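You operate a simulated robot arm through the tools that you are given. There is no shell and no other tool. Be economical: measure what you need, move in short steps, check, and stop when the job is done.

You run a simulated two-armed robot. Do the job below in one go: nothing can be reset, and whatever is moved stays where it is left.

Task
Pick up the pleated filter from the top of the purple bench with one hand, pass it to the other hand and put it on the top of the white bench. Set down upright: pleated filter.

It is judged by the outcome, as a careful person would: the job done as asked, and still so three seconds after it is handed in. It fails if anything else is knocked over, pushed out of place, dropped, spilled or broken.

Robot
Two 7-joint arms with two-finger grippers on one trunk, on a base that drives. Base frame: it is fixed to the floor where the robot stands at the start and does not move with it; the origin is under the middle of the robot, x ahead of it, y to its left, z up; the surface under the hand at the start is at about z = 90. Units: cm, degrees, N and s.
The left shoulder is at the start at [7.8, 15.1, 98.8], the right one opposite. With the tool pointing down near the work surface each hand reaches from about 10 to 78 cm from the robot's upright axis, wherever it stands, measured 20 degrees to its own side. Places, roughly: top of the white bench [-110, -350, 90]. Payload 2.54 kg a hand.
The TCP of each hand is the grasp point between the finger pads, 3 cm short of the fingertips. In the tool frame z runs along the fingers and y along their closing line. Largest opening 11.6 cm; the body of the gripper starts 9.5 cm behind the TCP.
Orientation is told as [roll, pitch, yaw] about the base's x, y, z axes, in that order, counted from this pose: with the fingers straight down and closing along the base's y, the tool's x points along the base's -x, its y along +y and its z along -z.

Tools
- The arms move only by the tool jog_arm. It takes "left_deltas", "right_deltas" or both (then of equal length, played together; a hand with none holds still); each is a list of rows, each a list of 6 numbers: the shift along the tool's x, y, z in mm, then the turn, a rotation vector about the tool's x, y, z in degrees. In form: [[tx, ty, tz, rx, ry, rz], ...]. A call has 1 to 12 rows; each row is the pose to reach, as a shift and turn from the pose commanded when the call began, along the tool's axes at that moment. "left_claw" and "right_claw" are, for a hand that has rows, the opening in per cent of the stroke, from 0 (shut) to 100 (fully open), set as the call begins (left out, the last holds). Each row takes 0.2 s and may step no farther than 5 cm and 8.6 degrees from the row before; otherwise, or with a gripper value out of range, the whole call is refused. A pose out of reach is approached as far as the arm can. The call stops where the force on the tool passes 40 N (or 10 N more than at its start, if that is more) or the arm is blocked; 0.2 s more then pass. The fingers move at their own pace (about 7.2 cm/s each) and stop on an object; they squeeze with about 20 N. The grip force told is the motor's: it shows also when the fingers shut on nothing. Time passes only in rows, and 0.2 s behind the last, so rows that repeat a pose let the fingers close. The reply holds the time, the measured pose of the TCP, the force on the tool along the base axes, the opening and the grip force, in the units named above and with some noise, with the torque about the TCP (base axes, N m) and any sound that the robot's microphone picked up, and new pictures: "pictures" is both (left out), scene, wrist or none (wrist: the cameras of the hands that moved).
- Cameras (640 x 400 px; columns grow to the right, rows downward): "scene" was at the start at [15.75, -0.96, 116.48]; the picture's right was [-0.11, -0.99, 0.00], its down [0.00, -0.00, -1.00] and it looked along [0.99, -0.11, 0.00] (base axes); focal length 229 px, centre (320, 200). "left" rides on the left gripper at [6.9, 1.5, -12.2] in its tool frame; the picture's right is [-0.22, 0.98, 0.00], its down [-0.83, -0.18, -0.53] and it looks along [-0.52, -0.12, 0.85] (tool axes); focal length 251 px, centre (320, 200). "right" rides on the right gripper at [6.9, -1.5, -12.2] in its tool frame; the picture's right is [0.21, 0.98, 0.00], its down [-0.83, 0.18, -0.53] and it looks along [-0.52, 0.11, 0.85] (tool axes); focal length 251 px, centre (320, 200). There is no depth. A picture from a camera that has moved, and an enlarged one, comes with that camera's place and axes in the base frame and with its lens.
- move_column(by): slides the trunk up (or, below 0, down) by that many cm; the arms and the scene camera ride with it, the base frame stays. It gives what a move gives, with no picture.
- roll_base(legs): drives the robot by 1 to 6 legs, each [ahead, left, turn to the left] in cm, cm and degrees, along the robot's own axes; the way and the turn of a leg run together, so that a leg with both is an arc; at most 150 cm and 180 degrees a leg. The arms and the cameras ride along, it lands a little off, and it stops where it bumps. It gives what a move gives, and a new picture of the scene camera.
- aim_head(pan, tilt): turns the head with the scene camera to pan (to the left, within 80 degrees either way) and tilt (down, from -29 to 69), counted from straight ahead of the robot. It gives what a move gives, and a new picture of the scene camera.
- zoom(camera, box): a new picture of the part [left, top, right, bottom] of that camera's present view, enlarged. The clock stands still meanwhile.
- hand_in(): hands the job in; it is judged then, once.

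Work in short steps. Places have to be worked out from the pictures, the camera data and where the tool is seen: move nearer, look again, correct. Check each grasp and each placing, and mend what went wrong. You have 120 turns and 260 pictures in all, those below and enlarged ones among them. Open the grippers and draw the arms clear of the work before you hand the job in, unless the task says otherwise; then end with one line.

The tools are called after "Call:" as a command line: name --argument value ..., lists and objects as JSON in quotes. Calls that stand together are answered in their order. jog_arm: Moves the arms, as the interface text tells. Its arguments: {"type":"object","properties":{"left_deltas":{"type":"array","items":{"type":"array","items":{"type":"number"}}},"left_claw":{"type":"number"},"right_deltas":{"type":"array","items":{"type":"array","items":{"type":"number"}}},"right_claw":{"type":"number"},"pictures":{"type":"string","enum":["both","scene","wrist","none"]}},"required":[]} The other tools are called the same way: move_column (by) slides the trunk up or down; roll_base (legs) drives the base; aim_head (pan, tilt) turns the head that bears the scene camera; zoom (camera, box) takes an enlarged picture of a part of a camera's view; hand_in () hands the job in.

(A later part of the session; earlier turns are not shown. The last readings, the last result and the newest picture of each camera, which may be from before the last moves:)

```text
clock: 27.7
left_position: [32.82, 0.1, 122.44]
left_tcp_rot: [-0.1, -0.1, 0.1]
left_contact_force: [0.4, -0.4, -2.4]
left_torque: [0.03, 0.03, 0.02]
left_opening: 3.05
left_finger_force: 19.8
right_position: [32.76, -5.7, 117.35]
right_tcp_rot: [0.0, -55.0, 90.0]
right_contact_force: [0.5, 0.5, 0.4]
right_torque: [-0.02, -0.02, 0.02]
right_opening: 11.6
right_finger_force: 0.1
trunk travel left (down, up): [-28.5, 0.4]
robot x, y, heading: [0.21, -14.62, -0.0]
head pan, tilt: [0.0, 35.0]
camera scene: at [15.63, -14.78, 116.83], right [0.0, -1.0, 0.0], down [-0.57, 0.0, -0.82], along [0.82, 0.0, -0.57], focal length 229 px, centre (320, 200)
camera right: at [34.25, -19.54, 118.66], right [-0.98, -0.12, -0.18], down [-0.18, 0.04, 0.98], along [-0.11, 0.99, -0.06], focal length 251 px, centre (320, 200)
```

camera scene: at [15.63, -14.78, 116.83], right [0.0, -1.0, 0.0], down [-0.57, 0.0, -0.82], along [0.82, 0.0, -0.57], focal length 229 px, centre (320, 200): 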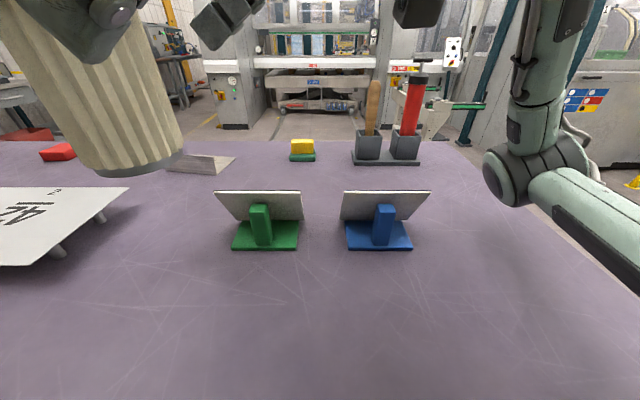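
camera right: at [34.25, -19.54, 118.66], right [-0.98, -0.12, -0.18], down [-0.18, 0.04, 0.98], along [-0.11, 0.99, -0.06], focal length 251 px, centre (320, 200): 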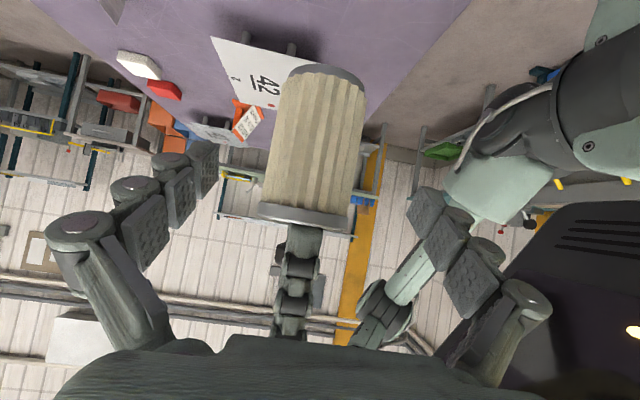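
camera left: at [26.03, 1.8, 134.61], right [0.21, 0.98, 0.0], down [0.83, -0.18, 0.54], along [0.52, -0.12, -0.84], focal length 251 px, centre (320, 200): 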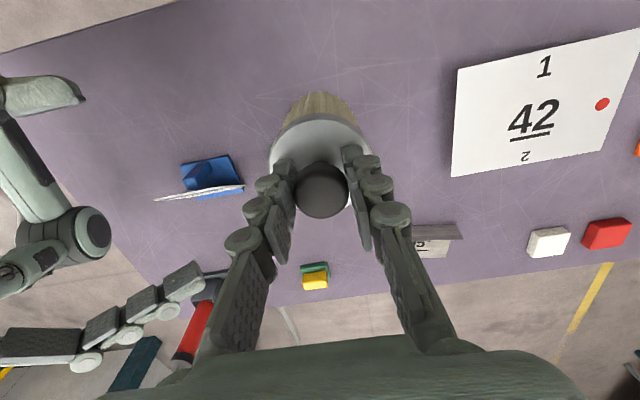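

Centred well. I continue the remaining 64 mm in small steps.

Call:
jog_arm --right_deltas '[[0, 0, 16, 0, 0, 0], [0, 0, 32, 0, 0, 0], [0, 0, 48, 0, 0, 0], [0, 0, 64, 0, 0, 0], [0, 0, 64, 0, 0, 0]]'

```text
clock: 28.9
left_position: [32.9, 0.06, 122.52]
left_tcp_rot: [-0.1, 0.0, 0.1]
left_contact_force: [0.8, 0.3, -2.0]
left_torque: [0.02, 0.01, 0.01]
left_opening: 3.04
left_finger_force: 20.3
right_position: [32.72, -0.62, 113.53]
right_tcp_rot: [0.1, -55.0, 90.1]
right_contact_force: [0.2, 0.8, -0.9]
right_torque: [0.02, 0.02, -0.01]
right_opening: 11.62
right_finger_force: 0.1
trunk travel left (down, up): [-28.5, 0.4]
robot x, y, heading: [-0.21, -14.49, 0.3]
head pan, tilt: [0.0, 35.0]
camera scene: at [15.63, -14.77, 116.83], right [0.0, -1.0, 0.0], down [-0.57, 0.0, -0.82], along [0.82, 0.0, -0.57], focal length 229 px, centre (320, 200)
camera right: at [34.24, -14.4, 114.9], right [-0.98, -0.12, -0.18], down [-0.18, 0.04, 0.98], along [-0.11, 0.99, -0.06], focal length 251 px, centre (320, 200)
```

scene: 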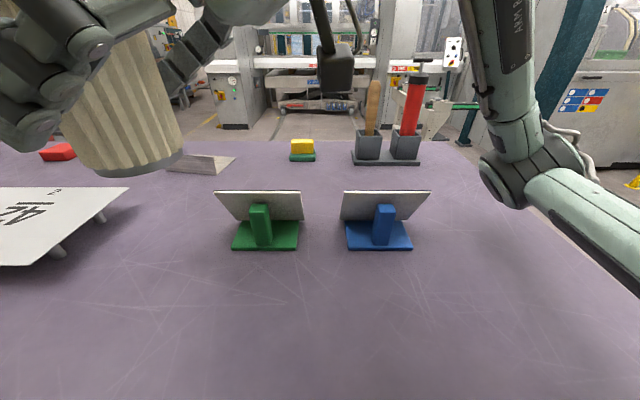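
right: 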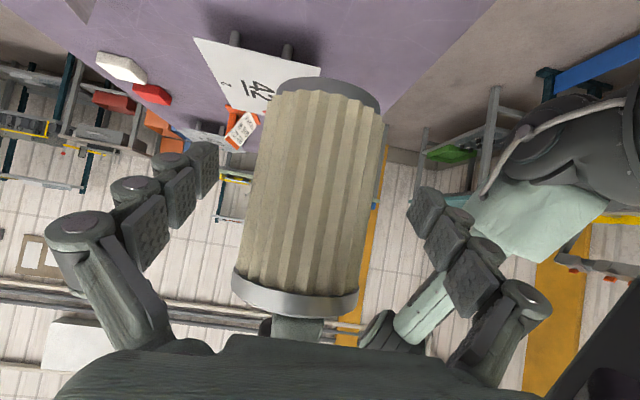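

The filter body lies between the right fingers. I close the right hand.

Call:
jog_arm --right_deltas '[[0, 0, 0, 0, 0, 0], [0, 0, 0, 0, 0, 0], [0, 0, 0, 0, 0, 0], [0, 0, 0, 0, 0, 0], [0, 0, 0, 0, 0, 0]]' --right_claw 0

```text
clock: 30.1
left_position: [32.95, 0.06, 122.57]
left_tcp_rot: [-0.1, 0.0, 0.1]
left_contact_force: [-12.0, 4.3, -2.9]
left_torque: [0.12, 0.48, -0.04]
left_opening: 3.05
left_finger_force: 19.9
right_position: [32.92, -0.51, 113.57]
right_tcp_rot: [0.0, -55.0, 89.8]
right_contact_force: [12.1, -5.0, -0.1]
right_torque: [0.3, 0.62, -0.03]
right_opening: 6.85
right_finger_force: 20.2
trunk travel left (down, up): [-28.5, 0.4]
robot x, y, heading: [0.17, -14.84, 0.0]
head pan, tilt: [0.0, 35.0]
camera scene: at [15.63, -14.77, 116.83], right [0.0, -1.0, 0.0], down [-0.57, 0.0, -0.82], along [0.82, 0.0, -0.57], focal length 229 px, centre (320, 200)
camera right: at [34.27, -14.42, 114.91], right [-0.98, -0.12, -0.17], down [-0.18, 0.04, 0.98], along [-0.11, 0.99, -0.06], focal length 251 px, centre (320, 200)
```

scene: 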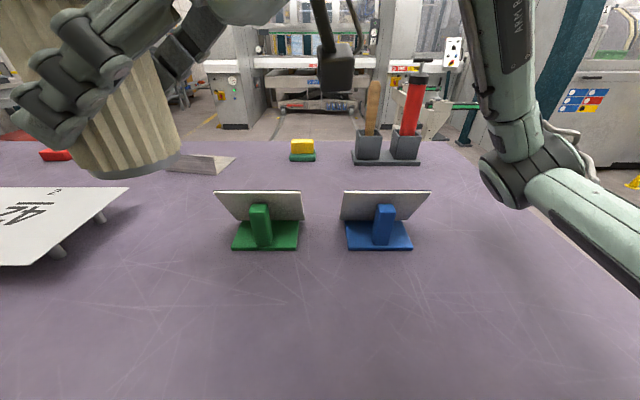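
right: 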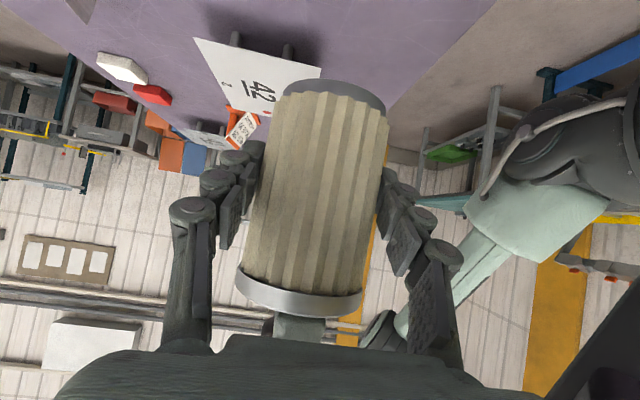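

Held by both (opening 6.85), with a 12 N sideways preload. I shift the right hand 2 mm in +x to relieve it before releasing.

Call:
jog_arm --right_deltas '[[0, -2, 0, 0, 0, 0], [0, -2, 0, 0, 0, 0]]' --pictures "none"

```text
clock: 30.7
left_position: [33.06, 0.15, 122.47]
left_tcp_rot: [-0.1, -0.2, 0.1]
left_contact_force: [-5.9, 5.3, -0.1]
left_torque: [0.14, 0.14, -0.13]
left_opening: 3.01
left_finger_force: 20.5
right_position: [32.9, -0.49, 113.59]
right_tcp_rot: [0.0, -55.0, 90.1]
right_contact_force: [5.2, -6.9, -0.3]
right_torque: [0.34, 0.38, 0.12]
right_opening: 6.83
right_finger_force: 20.2
trunk travel left (down, up): [-28.5, 0.4]
robot x, y, heading: [0.08, -14.82, -0.2]
head pan, tilt: [0.0, 35.0]
```

Preload is halved. I open the left hand only partly (45%) so that it clears the right palm, then check.

Call:
jog_arm --right_deltas '[[0, -1, 0, 0, 0, 0], [0, -1, 0, 0, 0, 0], [0, -1, 0, 0, 0, 0], [0, -1, 0, 0, 0, 0]]' --left_deltas '[[0, 0, 0, 0, 0, 0], [0, 0, 0, 0, 0, 0], [0, 0, 0, 0, 0, 0], [0, 0, 0, 0, 0, 0]]' --left_claw 45 --pictures "both"

```text
clock: 31.7
left_position: [32.88, 0.11, 122.5]
left_tcp_rot: [-0.1, -0.1, 0.1]
left_contact_force: [0.2, -0.4, -0.9]
left_torque: [-0.01, 0.01, 0.0]
left_opening: 5.23
left_finger_force: 0.1
right_position: [33.08, -0.61, 113.51]
right_tcp_rot: [0.0, -55.0, 90.0]
right_contact_force: [-0.5, -0.4, -1.0]
right_torque: [-0.05, -0.06, 0.01]
right_opening: 6.73
right_finger_force: 20.0
trunk travel left (down, up): [-28.5, 0.4]
robot x, y, heading: [-0.03, -14.47, -0.1]
head pan, tilt: [0.0, 35.0]
camera scene: at [15.63, -14.77, 116.83], right [0.0, -1.0, 0.0], down [-0.57, 0.0, -0.82], along [0.82, 0.0, -0.57], focal length 229 px, centre (320, 200)
camera right: at [34.49, -14.41, 114.9], right [-0.98, -0.12, -0.18], down [-0.18, 0.04, 0.98], along [-0.12, 0.99, -0.06], focal length 251 px, centre (320, 200)
camera left: at [25.99, 1.78, 134.64], right [0.21, 0.98, 0.0], down [0.83, -0.18, 0.54], along [0.52, -0.12, -0.84], focal length 251 px, centre (320, 200)
```

scene: 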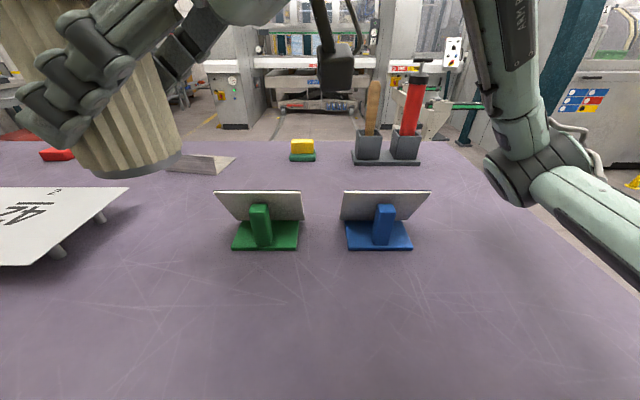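
right: 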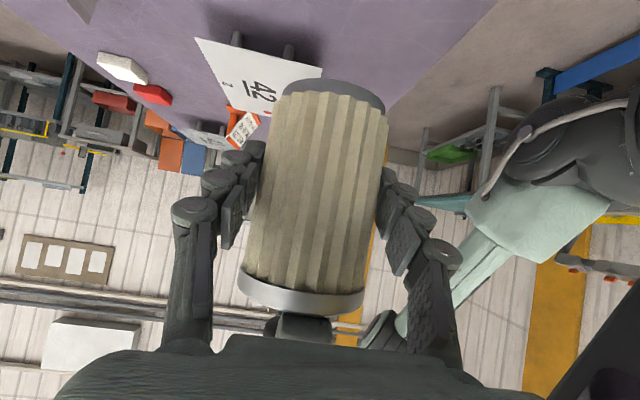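
left: 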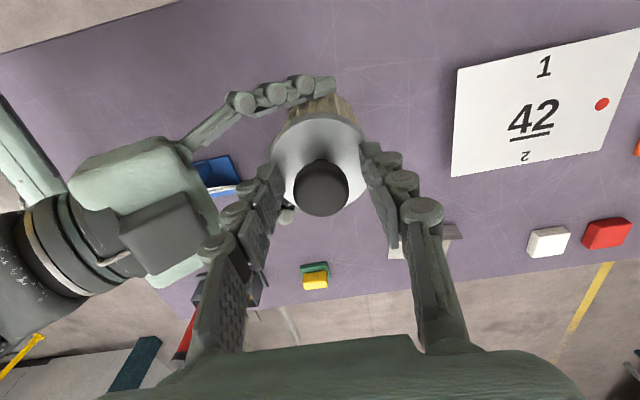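

The right hand carries it and the left is free of load. I raise the left straight up, off the knob, then away to the left.

Call:
jog_arm --left_deltas '[[0, 0, -20, 0, 0, 0], [0, 0, -40, 0, 0, 0], [0, 20, -60, 0, 0, 0], [0, 60, -65, 0, 0, 0], [0, 100, -65, 0, 0, 0], [0, 140, -65, 0, 0, 0], [0, 140, -65, 0, 0, 0]]' --pictures "both"

```text
clock: 33.3
left_position: [32.8, 14.01, 127.21]
left_tcp_rot: [-0.2, -0.3, 0.2]
left_contact_force: [0.3, 0.5, 0.1]
left_torque: [0.0, 0.0, 0.01]
left_opening: 5.2
left_finger_force: 0.1
left hand out of reach, approached as far as the arm can: row 3, 4, 5, 6, 7
right_position: [33.0, -0.59, 113.67]
right_tcp_rot: [-0.1, -55.0, 89.9]
right_contact_force: [0.4, 0.2, 0.5]
right_torque: [-0.01, 0.02, 0.04]
right_opening: 6.73
right_finger_force: 20.1
trunk travel left (down, up): [-28.5, 0.4]
robot x, y, heading: [-0.12, -14.54, -0.0]
head pan, tilt: [0.0, 35.0]
camera scene: at [15.63, -14.79, 116.83], right [0.0, -1.0, 0.0], down [-0.57, 0.0, -0.82], along [0.82, 0.0, -0.57], focal length 229 px, centre (320, 200)
camera left: at [25.84, 15.7, 139.38], right [0.21, 0.98, 0.0], down [0.82, -0.18, 0.54], along [0.53, -0.12, -0.84], focal length 251 px, centre (320, 200)
```

scene: 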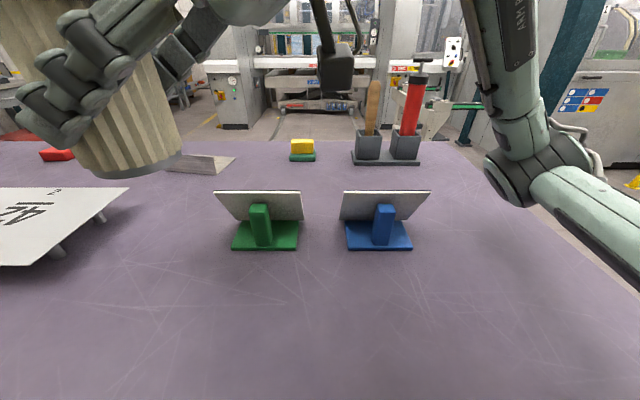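
left: 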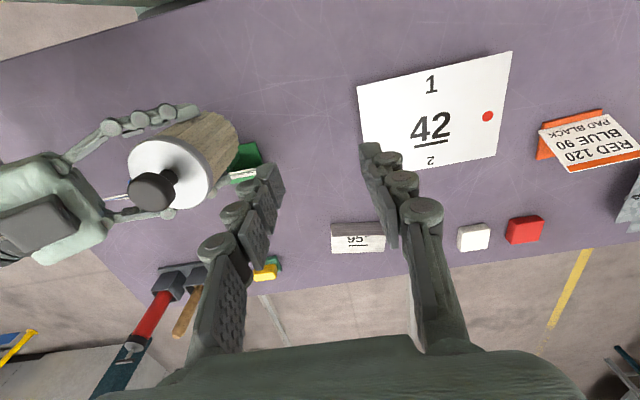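

Handover done. Now I look to the right for the route to the white bench (behind-right, about 350 cm away).

Call:
aim_head --pan -80 --tilt 15

```text
clock: 34.8
left_position: [32.75, 14.01, 127.22]
left_tcp_rot: [-0.2, -0.3, 0.1]
left_contact_force: [0.0, 0.2, 0.0]
left_torque: [0.02, -0.02, 0.01]
left_opening: 5.22
left_finger_force: 0.0
right_position: [33.08, -0.52, 113.67]
right_tcp_rot: [0.0, -55.0, 90.0]
right_contact_force: [0.4, -0.6, -0.2]
right_torque: [-0.01, -0.02, -0.04]
right_opening: 6.73
right_finger_force: 19.6
trunk travel left (down, up): [-28.5, 0.4]
robot x, y, heading: [-0.14, -14.5, 0.2]
head pan, tilt: [-80.0, 15.0]
camera scene: at [8.46, -23.97, 120.03], right [-0.98, -0.17, 0.0], down [-0.05, 0.25, -0.97], along [0.17, -0.95, -0.26], focal length 229 px, centre (320, 200)
```

scene: 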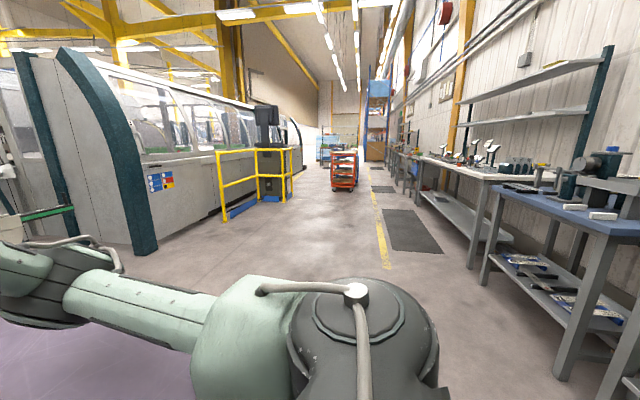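

The white bench is along the wall on the right, beyond the blue one. I zoom to study its top and free space.

Call:
zoom --camera "scene" --box '[370, 110, 610, 260]'

```text
2.67 times, centred on (490, 185) of scene
camera zoom: at [8.46, -23.97, 120.03], right [-0.98, -0.17, 0.0], down [-0.05, 0.25, -0.97], along [0.17, -0.95, -0.26], focal length 610 px, centre (-133, 240)
```

zoom: 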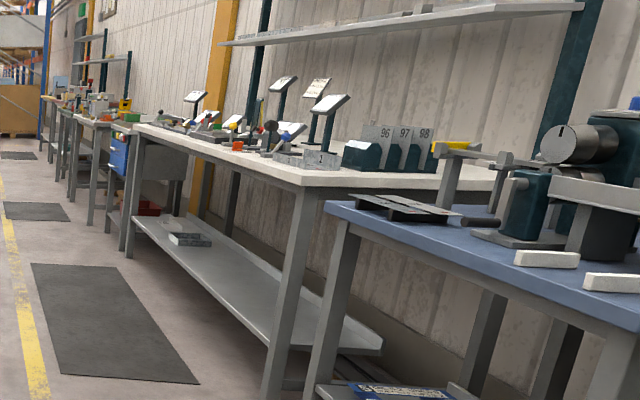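

The white bench's front edge is around x≈-82, spanning y≈-214 to -415, with z≈90. The corridor is wide. I back off the purple bench, then strafe right along the corridor.

Call:
roll_base --legs '[[-22, 0, 0], [0, -120, 0]]'

```text
clock: 48.0
left_position: [11.49, -106.76, 127.23]
left_tcp_rot: [-0.2, -0.2, 1.1]
left_contact_force: [0.4, -0.7, 0.5]
left_torque: [0.04, -0.01, -0.01]
left_opening: 5.23
left_finger_force: 0.1
right_position: [11.89, -121.2, 113.77]
right_tcp_rot: [0.0, -55.0, 91.0]
right_contact_force: [0.9, -0.9, -0.1]
right_torque: [-0.01, -0.03, -0.01]
right_opening: 6.7
right_finger_force: 20.0
trunk travel left (down, up): [-28.5, 0.4]
robot x, y, heading: [-20.6, -135.94, 1.1]
head pan, tilt: [-80.0, 15.0]
camera scene: at [-12.31, -145.04, 120.03], right [-0.98, -0.19, 0.0], down [-0.05, 0.25, -0.97], along [0.18, -0.95, -0.26], focal length 229 px, centre (320, 200)
```

scene: 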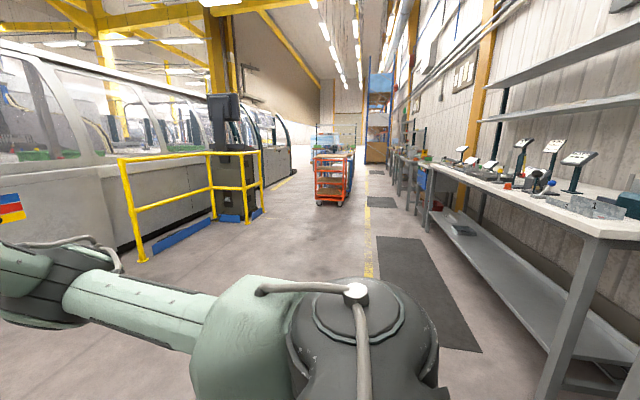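

The way is clear. I go forward a bit for turning room, strafe on, then turn to face the bench.

Call:
roll_base --legs '[[40, 0, 0], [0, -150, 0], [0, -40, 0], [0, 0, -178]]'

Call:
aim_head --pan 0 --tilt 15

```text
clock: 76.0
left_position: [-0.74, -359.1, 127.23]
left_tcp_rot: [-0.2, -0.3, -171.2]
left_contact_force: [0.9, -0.1, 0.5]
left_torque: [0.02, 0.0, -0.01]
left_opening: 5.23
left_finger_force: 0.0
right_position: [-3.29, -344.74, 113.59]
right_tcp_rot: [0.0, -55.0, -81.3]
right_contact_force: [-0.8, 0.7, 0.2]
right_torque: [0.07, 0.02, 0.02]
right_opening: 6.71
right_finger_force: 19.7
trunk travel left (down, up): [-28.5, 0.4]
robot x, y, heading: [27.36, -325.97, -171.3]
head pan, tilt: [-80.0, 15.0]
camera scene: at [17.53, -317.91, 120.03], right [0.95, 0.32, 0.0], down [0.08, -0.25, -0.97], along [-0.31, 0.91, -0.26], focal length 229 px, centre (320, 200)
```

scene: 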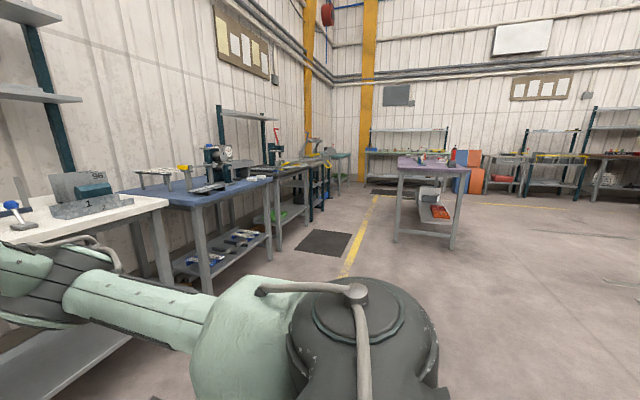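

```text
clock: 77.6
left_position: [-0.69, -359.11, 127.25]
left_tcp_rot: [-0.2, -0.3, -171.2]
left_contact_force: [-0.2, -0.4, -0.1]
left_torque: [-0.03, -0.02, 0.03]
left_opening: 5.22
left_finger_force: 0.0
right_position: [-3.26, -344.79, 113.57]
right_tcp_rot: [0.0, -55.1, -81.3]
right_contact_force: [-0.4, 0.4, -0.2]
right_torque: [0.0, 0.01, 0.0]
right_opening: 6.7
right_finger_force: 20.2
trunk travel left (down, up): [-28.5, 0.4]
robot x, y, heading: [27.32, -325.5, -171.3]
head pan, tilt: [0.0, 15.0]
camera scene: at [11.3, -328.17, 120.03], right [-0.15, 0.99, 0.0], down [0.26, 0.04, -0.97], along [-0.95, -0.15, -0.26], focal length 229 px, centre (320, 200)
```

scene: 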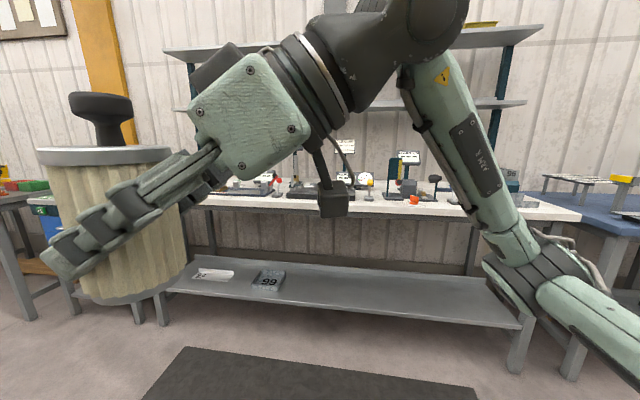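

I overshot the turn slightly. I correct the heading and approach to about 65 cm from the bench edge.

Call:
roll_base --legs '[[0, 0, -8.7], [40, 0, 0]]'

Call:
aim_head --pan 0 --tilt 30

Call:
aim_head --pan -45 --tilt 25

Call:
aim_head --pan 60 --tilt 20

```text
clock: 80.7
left_position: [-45.16, -354.44, 127.32]
left_tcp_rot: [-0.2, -0.3, -180.0]
left_contact_force: [-0.2, -0.2, 0.4]
left_torque: [0.01, -0.07, 0.0]
left_opening: 5.22
left_finger_force: 0.0
right_position: [-45.43, -339.84, 113.59]
right_tcp_rot: [0.0, -55.0, -90.1]
right_contact_force: [0.4, 0.6, -0.2]
right_torque: [0.01, 0.04, 0.02]
right_opening: 6.72
right_finger_force: 19.4
trunk travel left (down, up): [-28.5, 0.4]
robot x, y, heading: [-12.27, -325.53, 180.0]
head pan, tilt: [0.0, 15.0]
camera scene: at [-28.53, -325.68, 120.02], right [0.0, 1.0, 0.0], down [0.26, 0.0, -0.97], along [-0.97, 0.0, -0.26], focal length 229 px, centre (320, 200)
```

scene: 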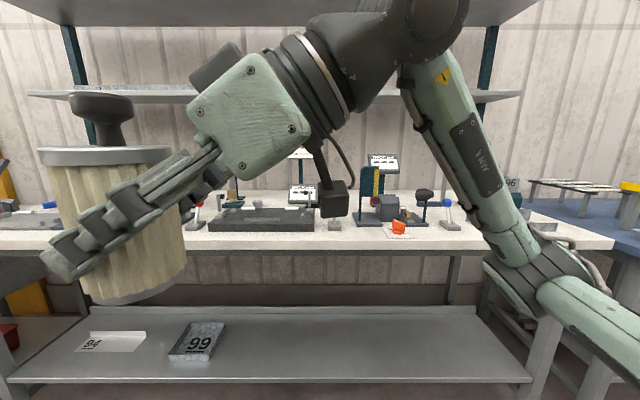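

```text
clock: 81.5
left_position: [-45.12, -354.35, 127.37]
left_tcp_rot: [-0.2, -0.3, -180.0]
left_contact_force: [0.9, -0.8, 1.2]
left_torque: [0.02, 0.02, 0.0]
left_opening: 5.23
left_finger_force: 0.0
right_position: [-45.45, -339.79, 113.62]
right_tcp_rot: [0.1, -55.0, -90.0]
right_contact_force: [-0.7, 0.3, 0.5]
right_torque: [0.01, 0.04, -0.03]
right_opening: 6.69
right_finger_force: 19.5
trunk travel left (down, up): [-28.5, 0.4]
robot x, y, heading: [-12.28, -325.57, 180.1]
head pan, tilt: [0.0, 30.0]
camera scene: at [-28.19, -325.68, 117.62], right [0.0, 1.0, 0.0], down [0.5, 0.0, -0.87], along [-0.87, 0.0, -0.5], focal length 229 px, centre (320, 200)
```

scene: 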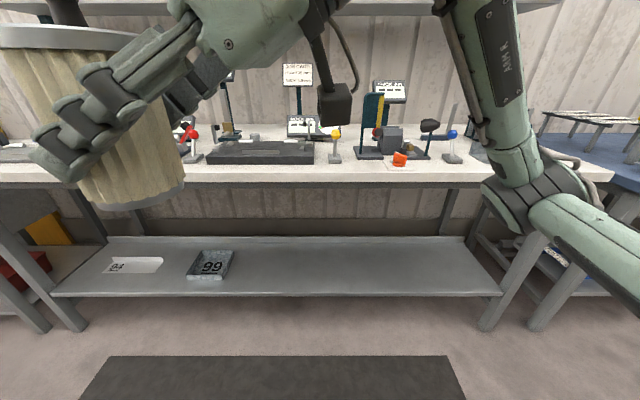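

```text
clock: 82.6
left_position: [-45.06, -354.38, 127.25]
left_tcp_rot: [-0.2, -0.2, -179.9]
left_contact_force: [0.7, 0.8, -0.1]
left_torque: [-0.05, 0.01, -0.01]
left_opening: 5.21
left_finger_force: 0.1
right_position: [-45.48, -339.74, 113.68]
right_tcp_rot: [0.0, -55.1, -90.0]
right_contact_force: [-0.2, 0.9, -0.3]
right_torque: [0.02, 0.0, -0.03]
right_opening: 6.68
right_finger_force: 20.0
trunk travel left (down, up): [-28.5, 0.4]
robot x, y, heading: [-12.35, -325.58, 180.1]
head pan, tilt: [-45.0, 25.0]
camera scene: at [-25.66, -319.17, 118.41], right [0.71, 0.71, 0.0], down [0.3, -0.3, -0.91], along [-0.64, 0.64, -0.42], focal length 229 px, centre (320, 200)
```

scene: 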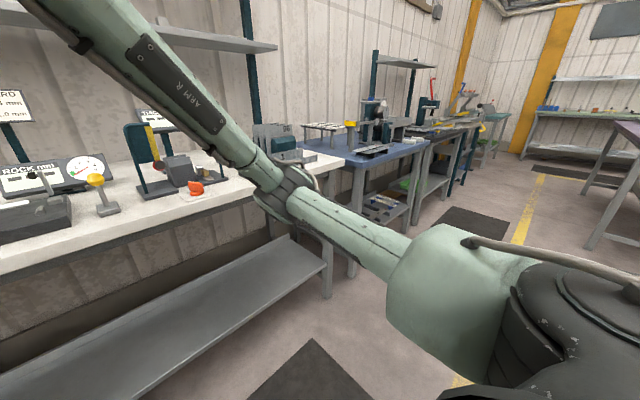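

```text
clock: 84.4
left_position: [-45.22, -354.39, 127.18]
left_tcp_rot: [-0.1, -0.3, -180.1]
left_contact_force: [-0.8, -0.2, 0.1]
left_torque: [-0.02, -0.01, 0.01]
left_opening: 5.23
left_finger_force: 0.1
right_position: [-45.32, -339.9, 113.63]
right_tcp_rot: [0.0, -55.0, -90.0]
right_contact_force: [0.1, 0.5, 0.1]
right_torque: [0.02, 0.03, 0.02]
right_opening: 6.69
right_finger_force: 20.0
trunk travel left (down, up): [-28.5, 0.4]
robot x, y, heading: [-12.2, -325.4, 179.9]
head pan, tilt: [60.0, 20.0]
camera scene: at [-23.81, -333.74, 119.22], right [-0.87, 0.5, 0.0], down [0.17, 0.3, -0.94], along [-0.47, -0.81, -0.34], focal length 229 px, centre (320, 200)
```

scene: 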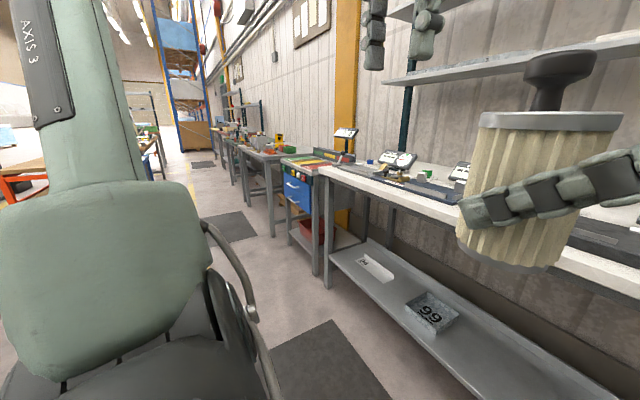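

The bench edge is at x≈-89, with a free front strip about 12 cm deep before the items. It's safest to reach in from the aisle side, so I swing the right hand about the vertical (keeping the filter upright) until it points forward. First half now.

Call:
jog_arm --right_deltas '[[15.6, -22.5, -22.3, 6.14, 0, 4.3], [31.3, -45, -44.6, 12.28, 0, 8.6], [46.9, -67.5, -66.9, 18.4, 0, 12.9], [62.6, -90, -89.3, 24.6, 0, 17.2], [78.2, -90, -111.6, 30.7, 0, 21.5], [93.8, -90, -133.9, 36.8, 0, 25.8], [93.8, -90, -133.9, 36.8, 0, 25.8]]' --pictures "none"

Call:
aim_head --pan 0 --tilt 25

```text
clock: 86.0
left_position: [-45.22, -354.4, 127.17]
left_tcp_rot: [-0.2, -0.3, -179.8]
left_contact_force: [1.2, -0.5, 0.6]
left_torque: [-0.04, 0.0, -0.01]
left_opening: 5.23
left_finger_force: 0.1
right_position: [-54.26, -323.56, 113.61]
right_tcp_rot: [0.0, -55.0, -135.1]
right_contact_force: [0.0, 0.1, 0.5]
right_torque: [0.01, 0.02, 0.01]
right_opening: 6.74
right_finger_force: 19.9
trunk travel left (down, up): [-28.5, 0.4]
robot x, y, heading: [-12.15, -325.84, 180.0]
head pan, tilt: [60.0, 20.0]
```

```text
clock: 87.3
left_position: [-45.18, -354.38, 127.12]
left_tcp_rot: [-0.3, -0.3, -180.0]
left_contact_force: [0.3, -1.1, -0.7]
left_torque: [0.02, -0.01, -0.02]
left_opening: 5.18
left_finger_force: 0.0
right_position: [-54.31, -323.58, 113.58]
right_tcp_rot: [0.1, -55.1, -135.0]
right_contact_force: [-0.4, -0.2, -0.3]
right_torque: [-0.02, -0.04, 0.01]
right_opening: 6.7
right_finger_force: 20.3
trunk travel left (down, up): [-28.5, 0.4]
robot x, y, heading: [-12.29, -325.52, 180.1]
head pan, tilt: [0.0, 25.0]
camera scene: at [-28.36, -325.68, 118.41], right [0.0, 1.0, 0.0], down [0.42, 0.0, -0.91], along [-0.91, 0.0, -0.42], focal length 229 px, centre (320, 200)
```

scene: 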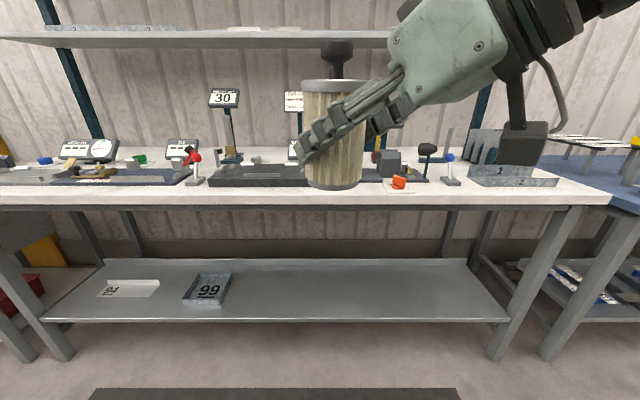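

Works well; the filter is upright. I do the second half of the swing.

Call:
jog_arm --right_deltas '[[11.1, -19.3, -15.8, 6.14, 0, 4.3], [22.2, -38.7, -31.7, 12.28, 0, 8.6], [33.3, -58, -47.5, 18.4, 0, 12.9], [44.4, -77.3, -63.3, 24.6, 0, 17.2], [55.5, -96.7, -79.2, 30.7, 0, 21.5], [66.6, -116, -95, 36.8, 0, 25.8], [66.6, -116, -95, 36.8, 0, 25.8]]' --pictures "scene"

```text
clock: 88.9
left_position: [-45.08, -354.34, 127.25]
left_tcp_rot: [-0.2, -0.3, -179.9]
left_contact_force: [-0.2, -0.9, 0.7]
left_torque: [0.01, 0.04, -0.05]
left_opening: 5.23
left_finger_force: 0.1
right_position: [-54.34, -306.92, 113.6]
right_tcp_rot: [0.0, -55.1, 179.9]
right_contact_force: [0.4, 0.3, -0.2]
right_torque: [0.0, 0.0, 0.01]
right_opening: 6.73
right_finger_force: 19.8
trunk travel left (down, up): [-28.5, 0.4]
robot x, y, heading: [-12.12, -325.65, 179.8]
head pan, tilt: [0.0, 25.0]
camera scene: at [-28.37, -325.68, 118.41], right [0.0, 1.0, 0.0], down [0.42, 0.0, -0.91], along [-0.91, 0.0, -0.42], focal length 229 px, centre (320, 200)
```

scene: 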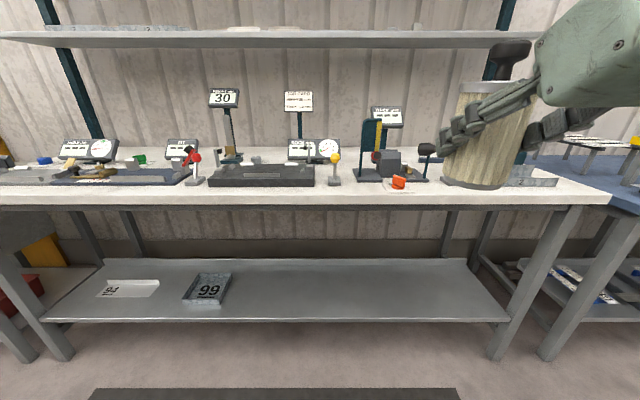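

The hand now points into the bench with the filter upright. I zoom to choose the free spot.

Call:
zoom --camera "scene" --box '[170, 100, 490, 220]'

```text
2.00 times, centred on (330, 160) of scene
camera zoom: at [-28.37, -325.68, 118.41], right [0.0, 1.0, 0.0], down [0.42, 0.0, -0.91], along [-0.91, 0.0, -0.42], focal length 458 px, centre (300, 280)
```

zoom: 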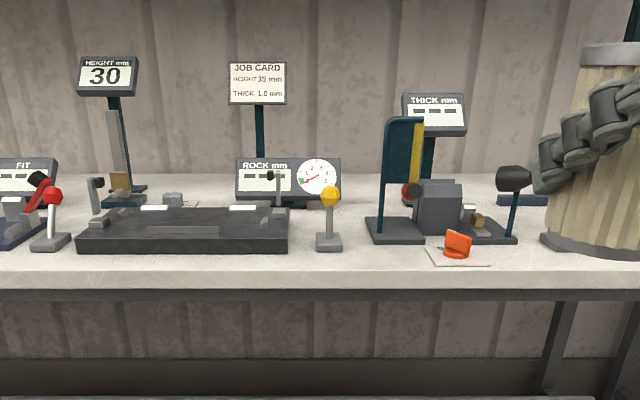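

The strip in front of the fixtures is only about 9 cm, which is tight. I look to the left part of the bench for a wider spot.

Call:
aim_head --pan 40 --tilt 25

Call:
zoom --camera "scene" --box '[240, 60, 560, 260]'

```text
clock: 90.0
left_position: [-45.17, -354.47, 127.21]
left_tcp_rot: [-0.3, -0.4, -179.9]
left_contact_force: [0.7, 0.3, -0.3]
left_torque: [-0.01, 0.0, -0.01]
left_opening: 5.25
left_finger_force: 0.1
right_position: [-54.35, -306.97, 113.6]
right_tcp_rot: [0.0, -55.0, -180.0]
right_contact_force: [0.7, 0.2, -0.1]
right_torque: [0.0, -0.07, 0.0]
right_opening: 6.69
right_finger_force: 20.1
trunk travel left (down, up): [-28.5, 0.4]
robot x, y, heading: [-12.55, -325.41, 180.1]
head pan, tilt: [40.0, 25.0]
camera scene: at [-26.21, -331.58, 118.41], right [-0.64, 0.77, 0.0], down [0.32, 0.27, -0.91], along [-0.69, -0.58, -0.42], focal length 229 px, centre (320, 200)
```

scene: 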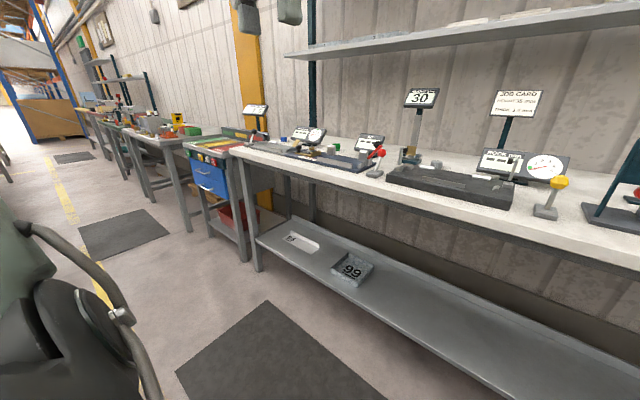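

```text
2.00 times, centred on (400, 160) of scene
camera zoom: at [-26.21, -331.58, 118.41], right [-0.64, 0.77, 0.0], down [0.32, 0.27, -0.91], along [-0.69, -0.58, -0.42], focal length 458 px, centre (160, 280)
```

zoom: 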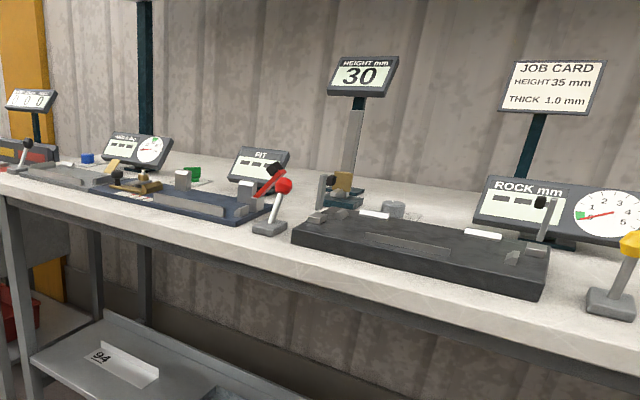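

Fixtures line the whole bench, so the front strip must be measured finely. I look straight at it again, enlarged.

Call:
aim_head --pan 0 --tilt 35

Call:
zoom --camera "scene" --box '[200, 100, 360, 200]'

Call:
zoom --camera "scene" --box '[400, 80, 624, 220]'

```text
clock: 91.0
left_position: [-45.15, -354.47, 127.29]
left_tcp_rot: [-0.2, -0.3, -179.9]
left_contact_force: [0.1, 0.7, -0.1]
left_torque: [0.02, -0.02, -0.03]
left_opening: 5.21
left_finger_force: 0.0
right_position: [-54.44, -306.89, 113.56]
right_tcp_rot: [-0.1, -54.9, -180.0]
right_contact_force: [-0.2, 0.5, -0.9]
right_torque: [-0.04, -0.04, -0.01]
right_opening: 6.71
right_finger_force: 19.7
trunk travel left (down, up): [-28.5, 0.4]
robot x, y, heading: [-12.24, -325.63, 179.9]
head pan, tilt: [0.0, 35.0]
camera scene: at [-27.95, -325.68, 116.83], right [0.0, 1.0, 0.0], down [0.57, 0.0, -0.82], along [-0.82, 0.0, -0.57], focal length 229 px, centre (320, 200)
```

scene: 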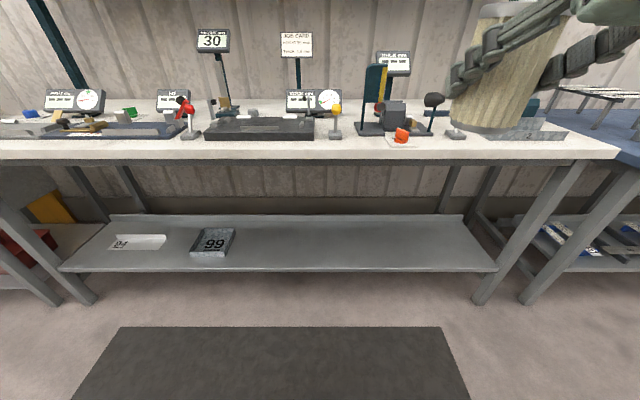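

```text
4.00 times, centred on (280, 150) of scene
camera zoom: at [-27.95, -325.68, 116.83], right [0.0, 1.0, 0.0], down [0.57, 0.0, -0.82], along [-0.82, 0.0, -0.57], focal length 916 px, centre (480, 400)
```

zoom: 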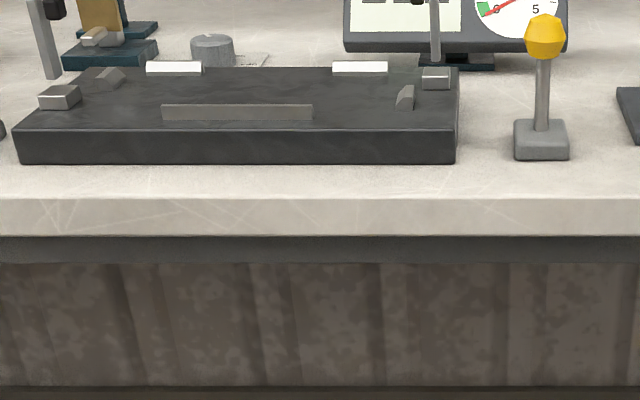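

```text
2.86 times, centred on (512, 150) of scene
camera zoom: at [-27.95, -325.68, 116.83], right [0.0, 1.0, 0.0], down [0.57, 0.0, -0.82], along [-0.82, 0.0, -0.57], focal length 654 px, centre (-229, 343)
```

zoom: 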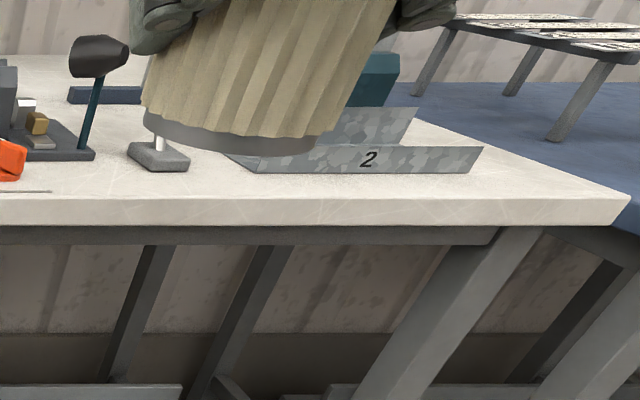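

The only roomy place is the right front corner: bench edge x≈-93, end y≈-234, block "2" ends at y≈-246.5. That leaves a free 12 cm for the 7.4 cm filter, so I aim for about (-99.5, -240). I strafe right 67 cm, then advance 30 cm.

Call:
roll_base --legs '[[0, -67, 0], [25, 0, 0]]'

```text
clock: 99.3
left_position: [-69.16, -287.94, 127.26]
left_tcp_rot: [-0.2, -0.3, -179.1]
left_contact_force: [0.2, -0.1, -0.4]
left_torque: [0.03, -0.03, 0.0]
left_opening: 5.2
left_finger_force: 0.1
right_position: [-78.99, -240.58, 113.63]
right_tcp_rot: [-0.1, -54.9, -179.0]
right_contact_force: [-0.7, 0.3, -0.5]
right_torque: [-0.01, -0.06, 0.01]
right_opening: 6.73
right_finger_force: 20.2
trunk travel left (down, up): [-28.5, 0.4]
robot x, y, heading: [-36.7, -258.22, -179.2]
head pan, tilt: [0.0, 35.0]
camera scene: at [-52.34, -258.92, 116.82], right [-0.02, 1.0, 0.0], down [0.57, 0.01, -0.82], along [-0.82, -0.01, -0.57], focal length 229 px, centre (320, 200)
```

scene: 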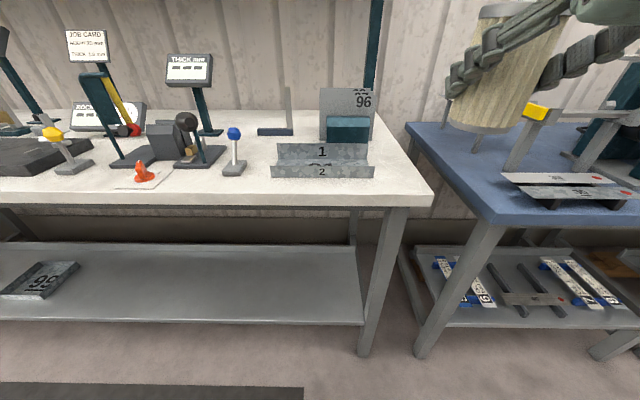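

The corner is clear: edge at x≈-94, end at y≈-235, block end at y≈-247. Target centre is (-99.5, -240.8). I advance 16 cm and then check the right elbow's surroundings.

Call:
roll_base --legs '[[16, 0, 0]]'

Call:
aim_head --pan -50 --tilt 30

```text
clock: 100.7
left_position: [-84.63, -287.98, 127.35]
left_tcp_rot: [-0.2, -0.2, -179.2]
left_contact_force: [-0.3, 0.2, 0.6]
left_torque: [0.0, -0.06, 0.0]
left_opening: 5.22
left_finger_force: 0.1
right_position: [-94.43, -240.7, 113.58]
right_tcp_rot: [0.0, -55.0, -179.1]
right_contact_force: [-0.3, 0.0, -0.1]
right_torque: [-0.02, -0.02, -0.01]
right_opening: 6.7
right_finger_force: 20.4
trunk travel left (down, up): [-28.5, 0.4]
robot x, y, heading: [-51.88, -258.79, -179.3]
head pan, tilt: [0.0, 35.0]
camera scene: at [-67.79, -259.11, 116.82], right [-0.01, 1.0, 0.0], down [0.57, 0.01, -0.82], along [-0.82, -0.01, -0.57], focal length 229 px, centre (320, 200)
```

scene: 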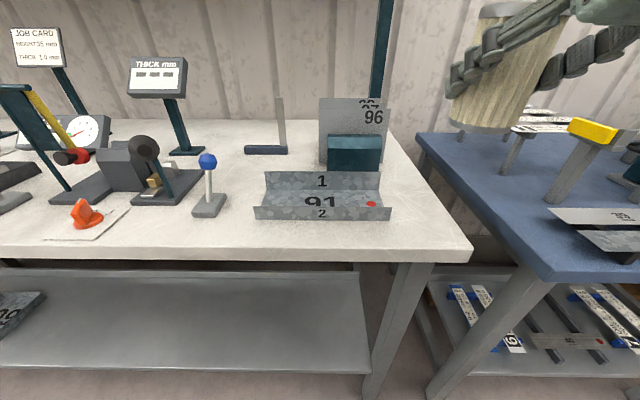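

```text
clock: 101.9
left_position: [-84.57, -288.1, 127.19]
left_tcp_rot: [-0.2, -0.3, -179.2]
left_contact_force: [-0.5, 0.0, 0.0]
left_torque: [0.0, -0.01, -0.03]
left_opening: 5.2
left_finger_force: 0.1
right_position: [-94.37, -240.74, 113.69]
right_tcp_rot: [0.0, -55.1, -179.1]
right_contact_force: [-0.1, -0.3, 0.5]
right_torque: [-0.01, -0.04, 0.01]
right_opening: 6.66
right_finger_force: 19.4
trunk travel left (down, up): [-28.5, 0.4]
robot x, y, heading: [-51.69, -259.19, -179.1]
head pan, tilt: [-50.0, 30.0]
camera scene: at [-64.82, -252.15, 117.61], right [0.76, 0.65, 0.0], down [0.33, -0.38, -0.87], along [-0.57, 0.66, -0.5], focal length 229 px, centre (320, 200)
```

scene: 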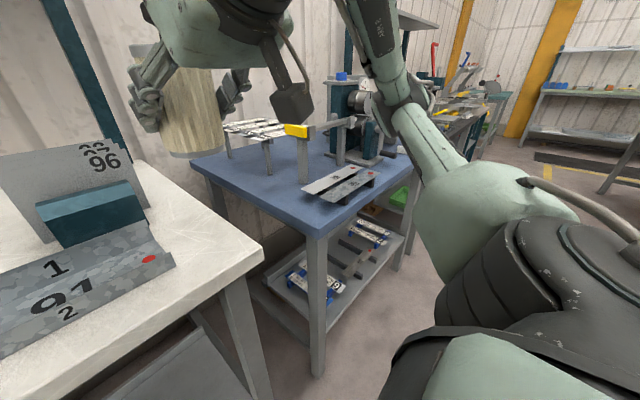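

The elbow and its path are clear in front of the blue bench. I extend the hand 4.5 cm forward, over the corner.

Call:
jog_arm --right_deltas '[[-13, 0, 18, 0, 0, 0], [-26, 0, 37, 0, 0, 0], [-26, 0, 37, 0, 0, 0]]' --pictures "wrist"

Call:
aim_head --pan -30 --tilt 30

```text
clock: 102.7
left_position: [-84.45, -288.08, 127.24]
left_tcp_rot: [-0.2, -0.2, -179.3]
left_contact_force: [-0.3, 0.0, 0.2]
left_torque: [0.02, 0.02, 0.0]
left_opening: 5.24
left_finger_force: 0.0
right_position: [-99.01, -240.86, 113.66]
right_tcp_rot: [0.1, -55.0, -179.2]
right_contact_force: [0.1, 0.6, 0.2]
right_torque: [0.03, -0.02, 0.0]
right_opening: 6.7
right_finger_force: 19.9
trunk travel left (down, up): [-28.5, 0.4]
robot x, y, heading: [-52.38, -259.01, -179.1]
head pan, tilt: [-50.0, 30.0]
camera right: at [-85.13, -238.98, 114.94], right [0.14, -0.97, -0.18], down [-0.03, -0.18, 0.98], along [-0.99, -0.13, -0.06], focal length 251 px, centre (320, 200)
```

right: 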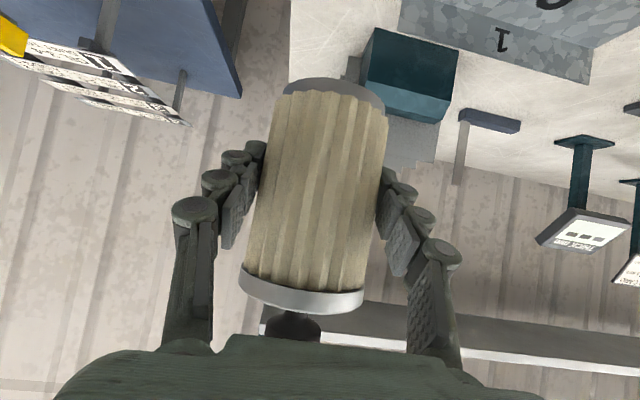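

```text
clock: 103.5
left_position: [-84.65, -287.97, 127.3]
left_tcp_rot: [-0.3, -0.3, -179.2]
left_contact_force: [-0.7, -0.6, -0.3]
left_torque: [0.0, 0.0, -0.02]
left_opening: 5.2
left_finger_force: 0.0
right_position: [-98.96, -240.85, 113.73]
right_tcp_rot: [-0.1, -55.0, -179.2]
right_contact_force: [0.0, 0.1, -0.3]
right_torque: [-0.02, -0.02, 0.0]
right_opening: 6.7
right_finger_force: 20.0
trunk travel left (down, up): [-28.5, 0.4]
robot x, y, heading: [-52.09, -258.67, -179.4]
head pan, tilt: [-30.0, 30.0]
camera scene: at [-66.8, -254.57, 117.61], right [0.49, 0.87, 0.0], down [0.44, -0.24, -0.87], along [-0.76, 0.42, -0.5], focal length 229 px, centre (320, 200)
```

scene: 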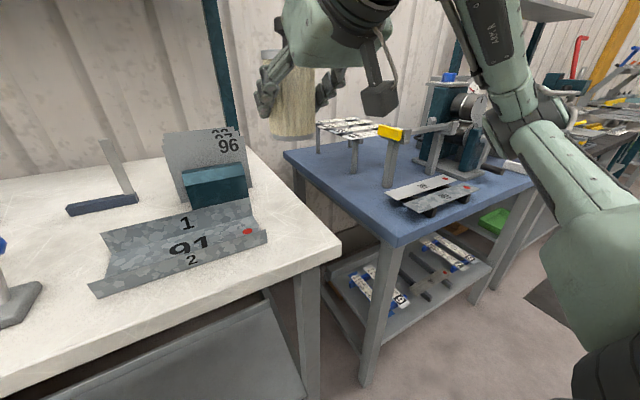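

Both views agree: the filter centre is over (-99.7, -240.9), and the free gap runs y -247 to -236. I shift 6 mm toward the middle and lower the trunk 14 cm.

Call:
jog_arm --right_deltas '[[0, 6, 0, 0, 0, 0], [0, 6, 0, 0, 0, 0]]' --pictures "none"

Call:
move_column --by -14

Call:
aim_head --pan -30 --tilt 20

```text
clock: 104.2
left_position: [-84.38, -288.11, 127.26]
left_tcp_rot: [-0.2, -0.3, -179.3]
left_contact_force: [0.3, 0.4, -0.7]
left_torque: [0.0, -0.04, 0.01]
left_opening: 5.23
left_finger_force: 0.0
right_position: [-98.82, -241.43, 113.66]
right_tcp_rot: [-0.1, -55.0, -179.0]
right_contact_force: [0.3, 0.5, 0.0]
right_torque: [0.01, 0.0, 0.02]
right_opening: 6.7
right_finger_force: 20.6
trunk travel left (down, up): [-28.5, 0.4]
robot x, y, heading: [-52.08, -258.76, -179.1]
head pan, tilt: [-30.0, 30.0]
```

```text
clock: 105.8
left_position: [-84.56, -288.1, 113.28]
left_tcp_rot: [-0.2, -0.3, -179.2]
left_contact_force: [0.2, 0.0, 0.4]
left_torque: [0.0, 0.01, -0.02]
left_opening: 5.2
left_finger_force: 0.1
right_position: [-98.98, -241.34, 99.72]
right_tcp_rot: [0.0, -55.0, -179.1]
right_contact_force: [-0.9, -0.2, -0.4]
right_torque: [-0.01, 0.01, 0.01]
right_opening: 6.7
right_finger_force: 20.1
trunk travel left (down, up): [-14.5, 14.4]
robot x, y, heading: [-52.02, -258.66, -179.2]
head pan, tilt: [-30.0, 30.0]
```

```text
clock: 106.5
left_position: [-84.59, -288.01, 113.26]
left_tcp_rot: [-0.2, -0.4, -179.1]
left_contact_force: [-0.1, 0.3, 0.7]
left_torque: [0.0, -0.02, -0.02]
left_opening: 5.23
left_finger_force: 0.0
right_position: [-98.91, -241.39, 99.76]
right_tcp_rot: [0.1, -55.0, -179.1]
right_contact_force: [0.1, 0.6, -0.5]
right_torque: [0.01, -0.04, 0.0]
right_opening: 6.67
right_finger_force: 20.3
trunk travel left (down, up): [-14.5, 14.4]
robot x, y, heading: [-52.24, -258.59, -179.3]
head pan, tilt: [-30.0, 20.0]
camera scene: at [-67.04, -254.45, 105.21], right [0.49, 0.87, 0.0], down [0.3, -0.17, -0.94], along [-0.82, 0.46, -0.34], focal length 229 px, centre (320, 200)
```

scene: 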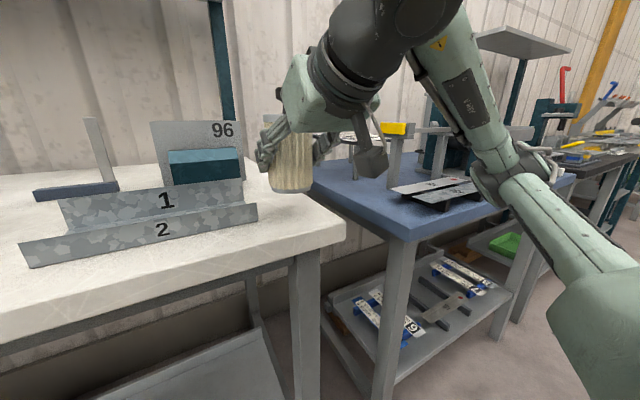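

The position looks right. I lower another 3.5 cm and inspect it enlarged.

Call:
jog_arm --right_deltas '[[9.8, 0, 6.9, 0, 0, 0], [19.7, 0, 13.8, 0, 0, 0], [28.7, 0, 20.1, 0, 0, 0], [28.7, 0, 20.1, 0, 0, 0]]' --pictures "wrist"

Call:
zoom --camera "scene" --box '[190, 130, 350, 250]'

```text
clock: 107.5
left_position: [-84.44, -288.07, 113.23]
left_tcp_rot: [-0.2, -0.3, -179.2]
left_contact_force: [-0.6, 0.9, 0.9]
left_torque: [0.02, 0.03, 0.04]
left_opening: 5.23
left_finger_force: 0.1
right_position: [-98.86, -241.44, 96.01]
right_tcp_rot: [-0.1, -55.0, -179.0]
right_contact_force: [0.7, -0.2, 0.5]
right_torque: [-0.04, -0.03, 0.0]
right_opening: 6.69
right_finger_force: 19.6
trunk travel left (down, up): [-14.5, 14.4]
robot x, y, heading: [-51.74, -258.67, -179.3]
head pan, tilt: [-30.0, 20.0]
camera right: at [-85.09, -239.66, 97.41], right [0.14, -0.97, -0.18], down [-0.03, -0.18, 0.98], along [-0.99, -0.13, -0.06], focal length 251 px, centre (320, 200)
```

right: 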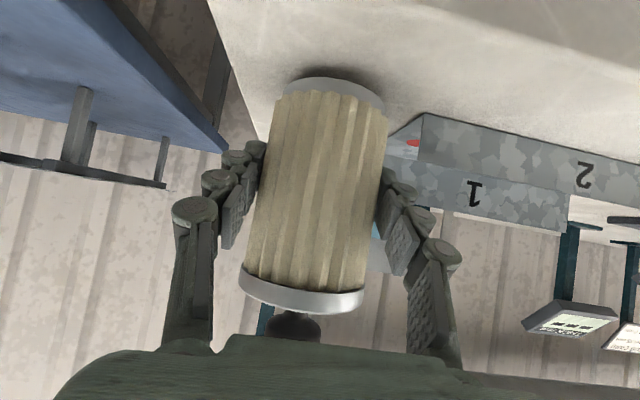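

```text
3.33 times, centred on (270, 190) of scene
camera zoom: at [-67.04, -254.45, 105.22], right [0.49, 0.87, 0.0], down [0.3, -0.17, -0.94], along [-0.82, 0.46, -0.34], focal length 763 px, centre (487, 233)
```

zoom: 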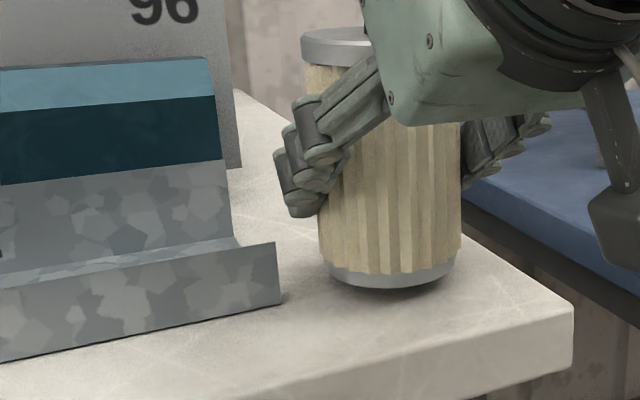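

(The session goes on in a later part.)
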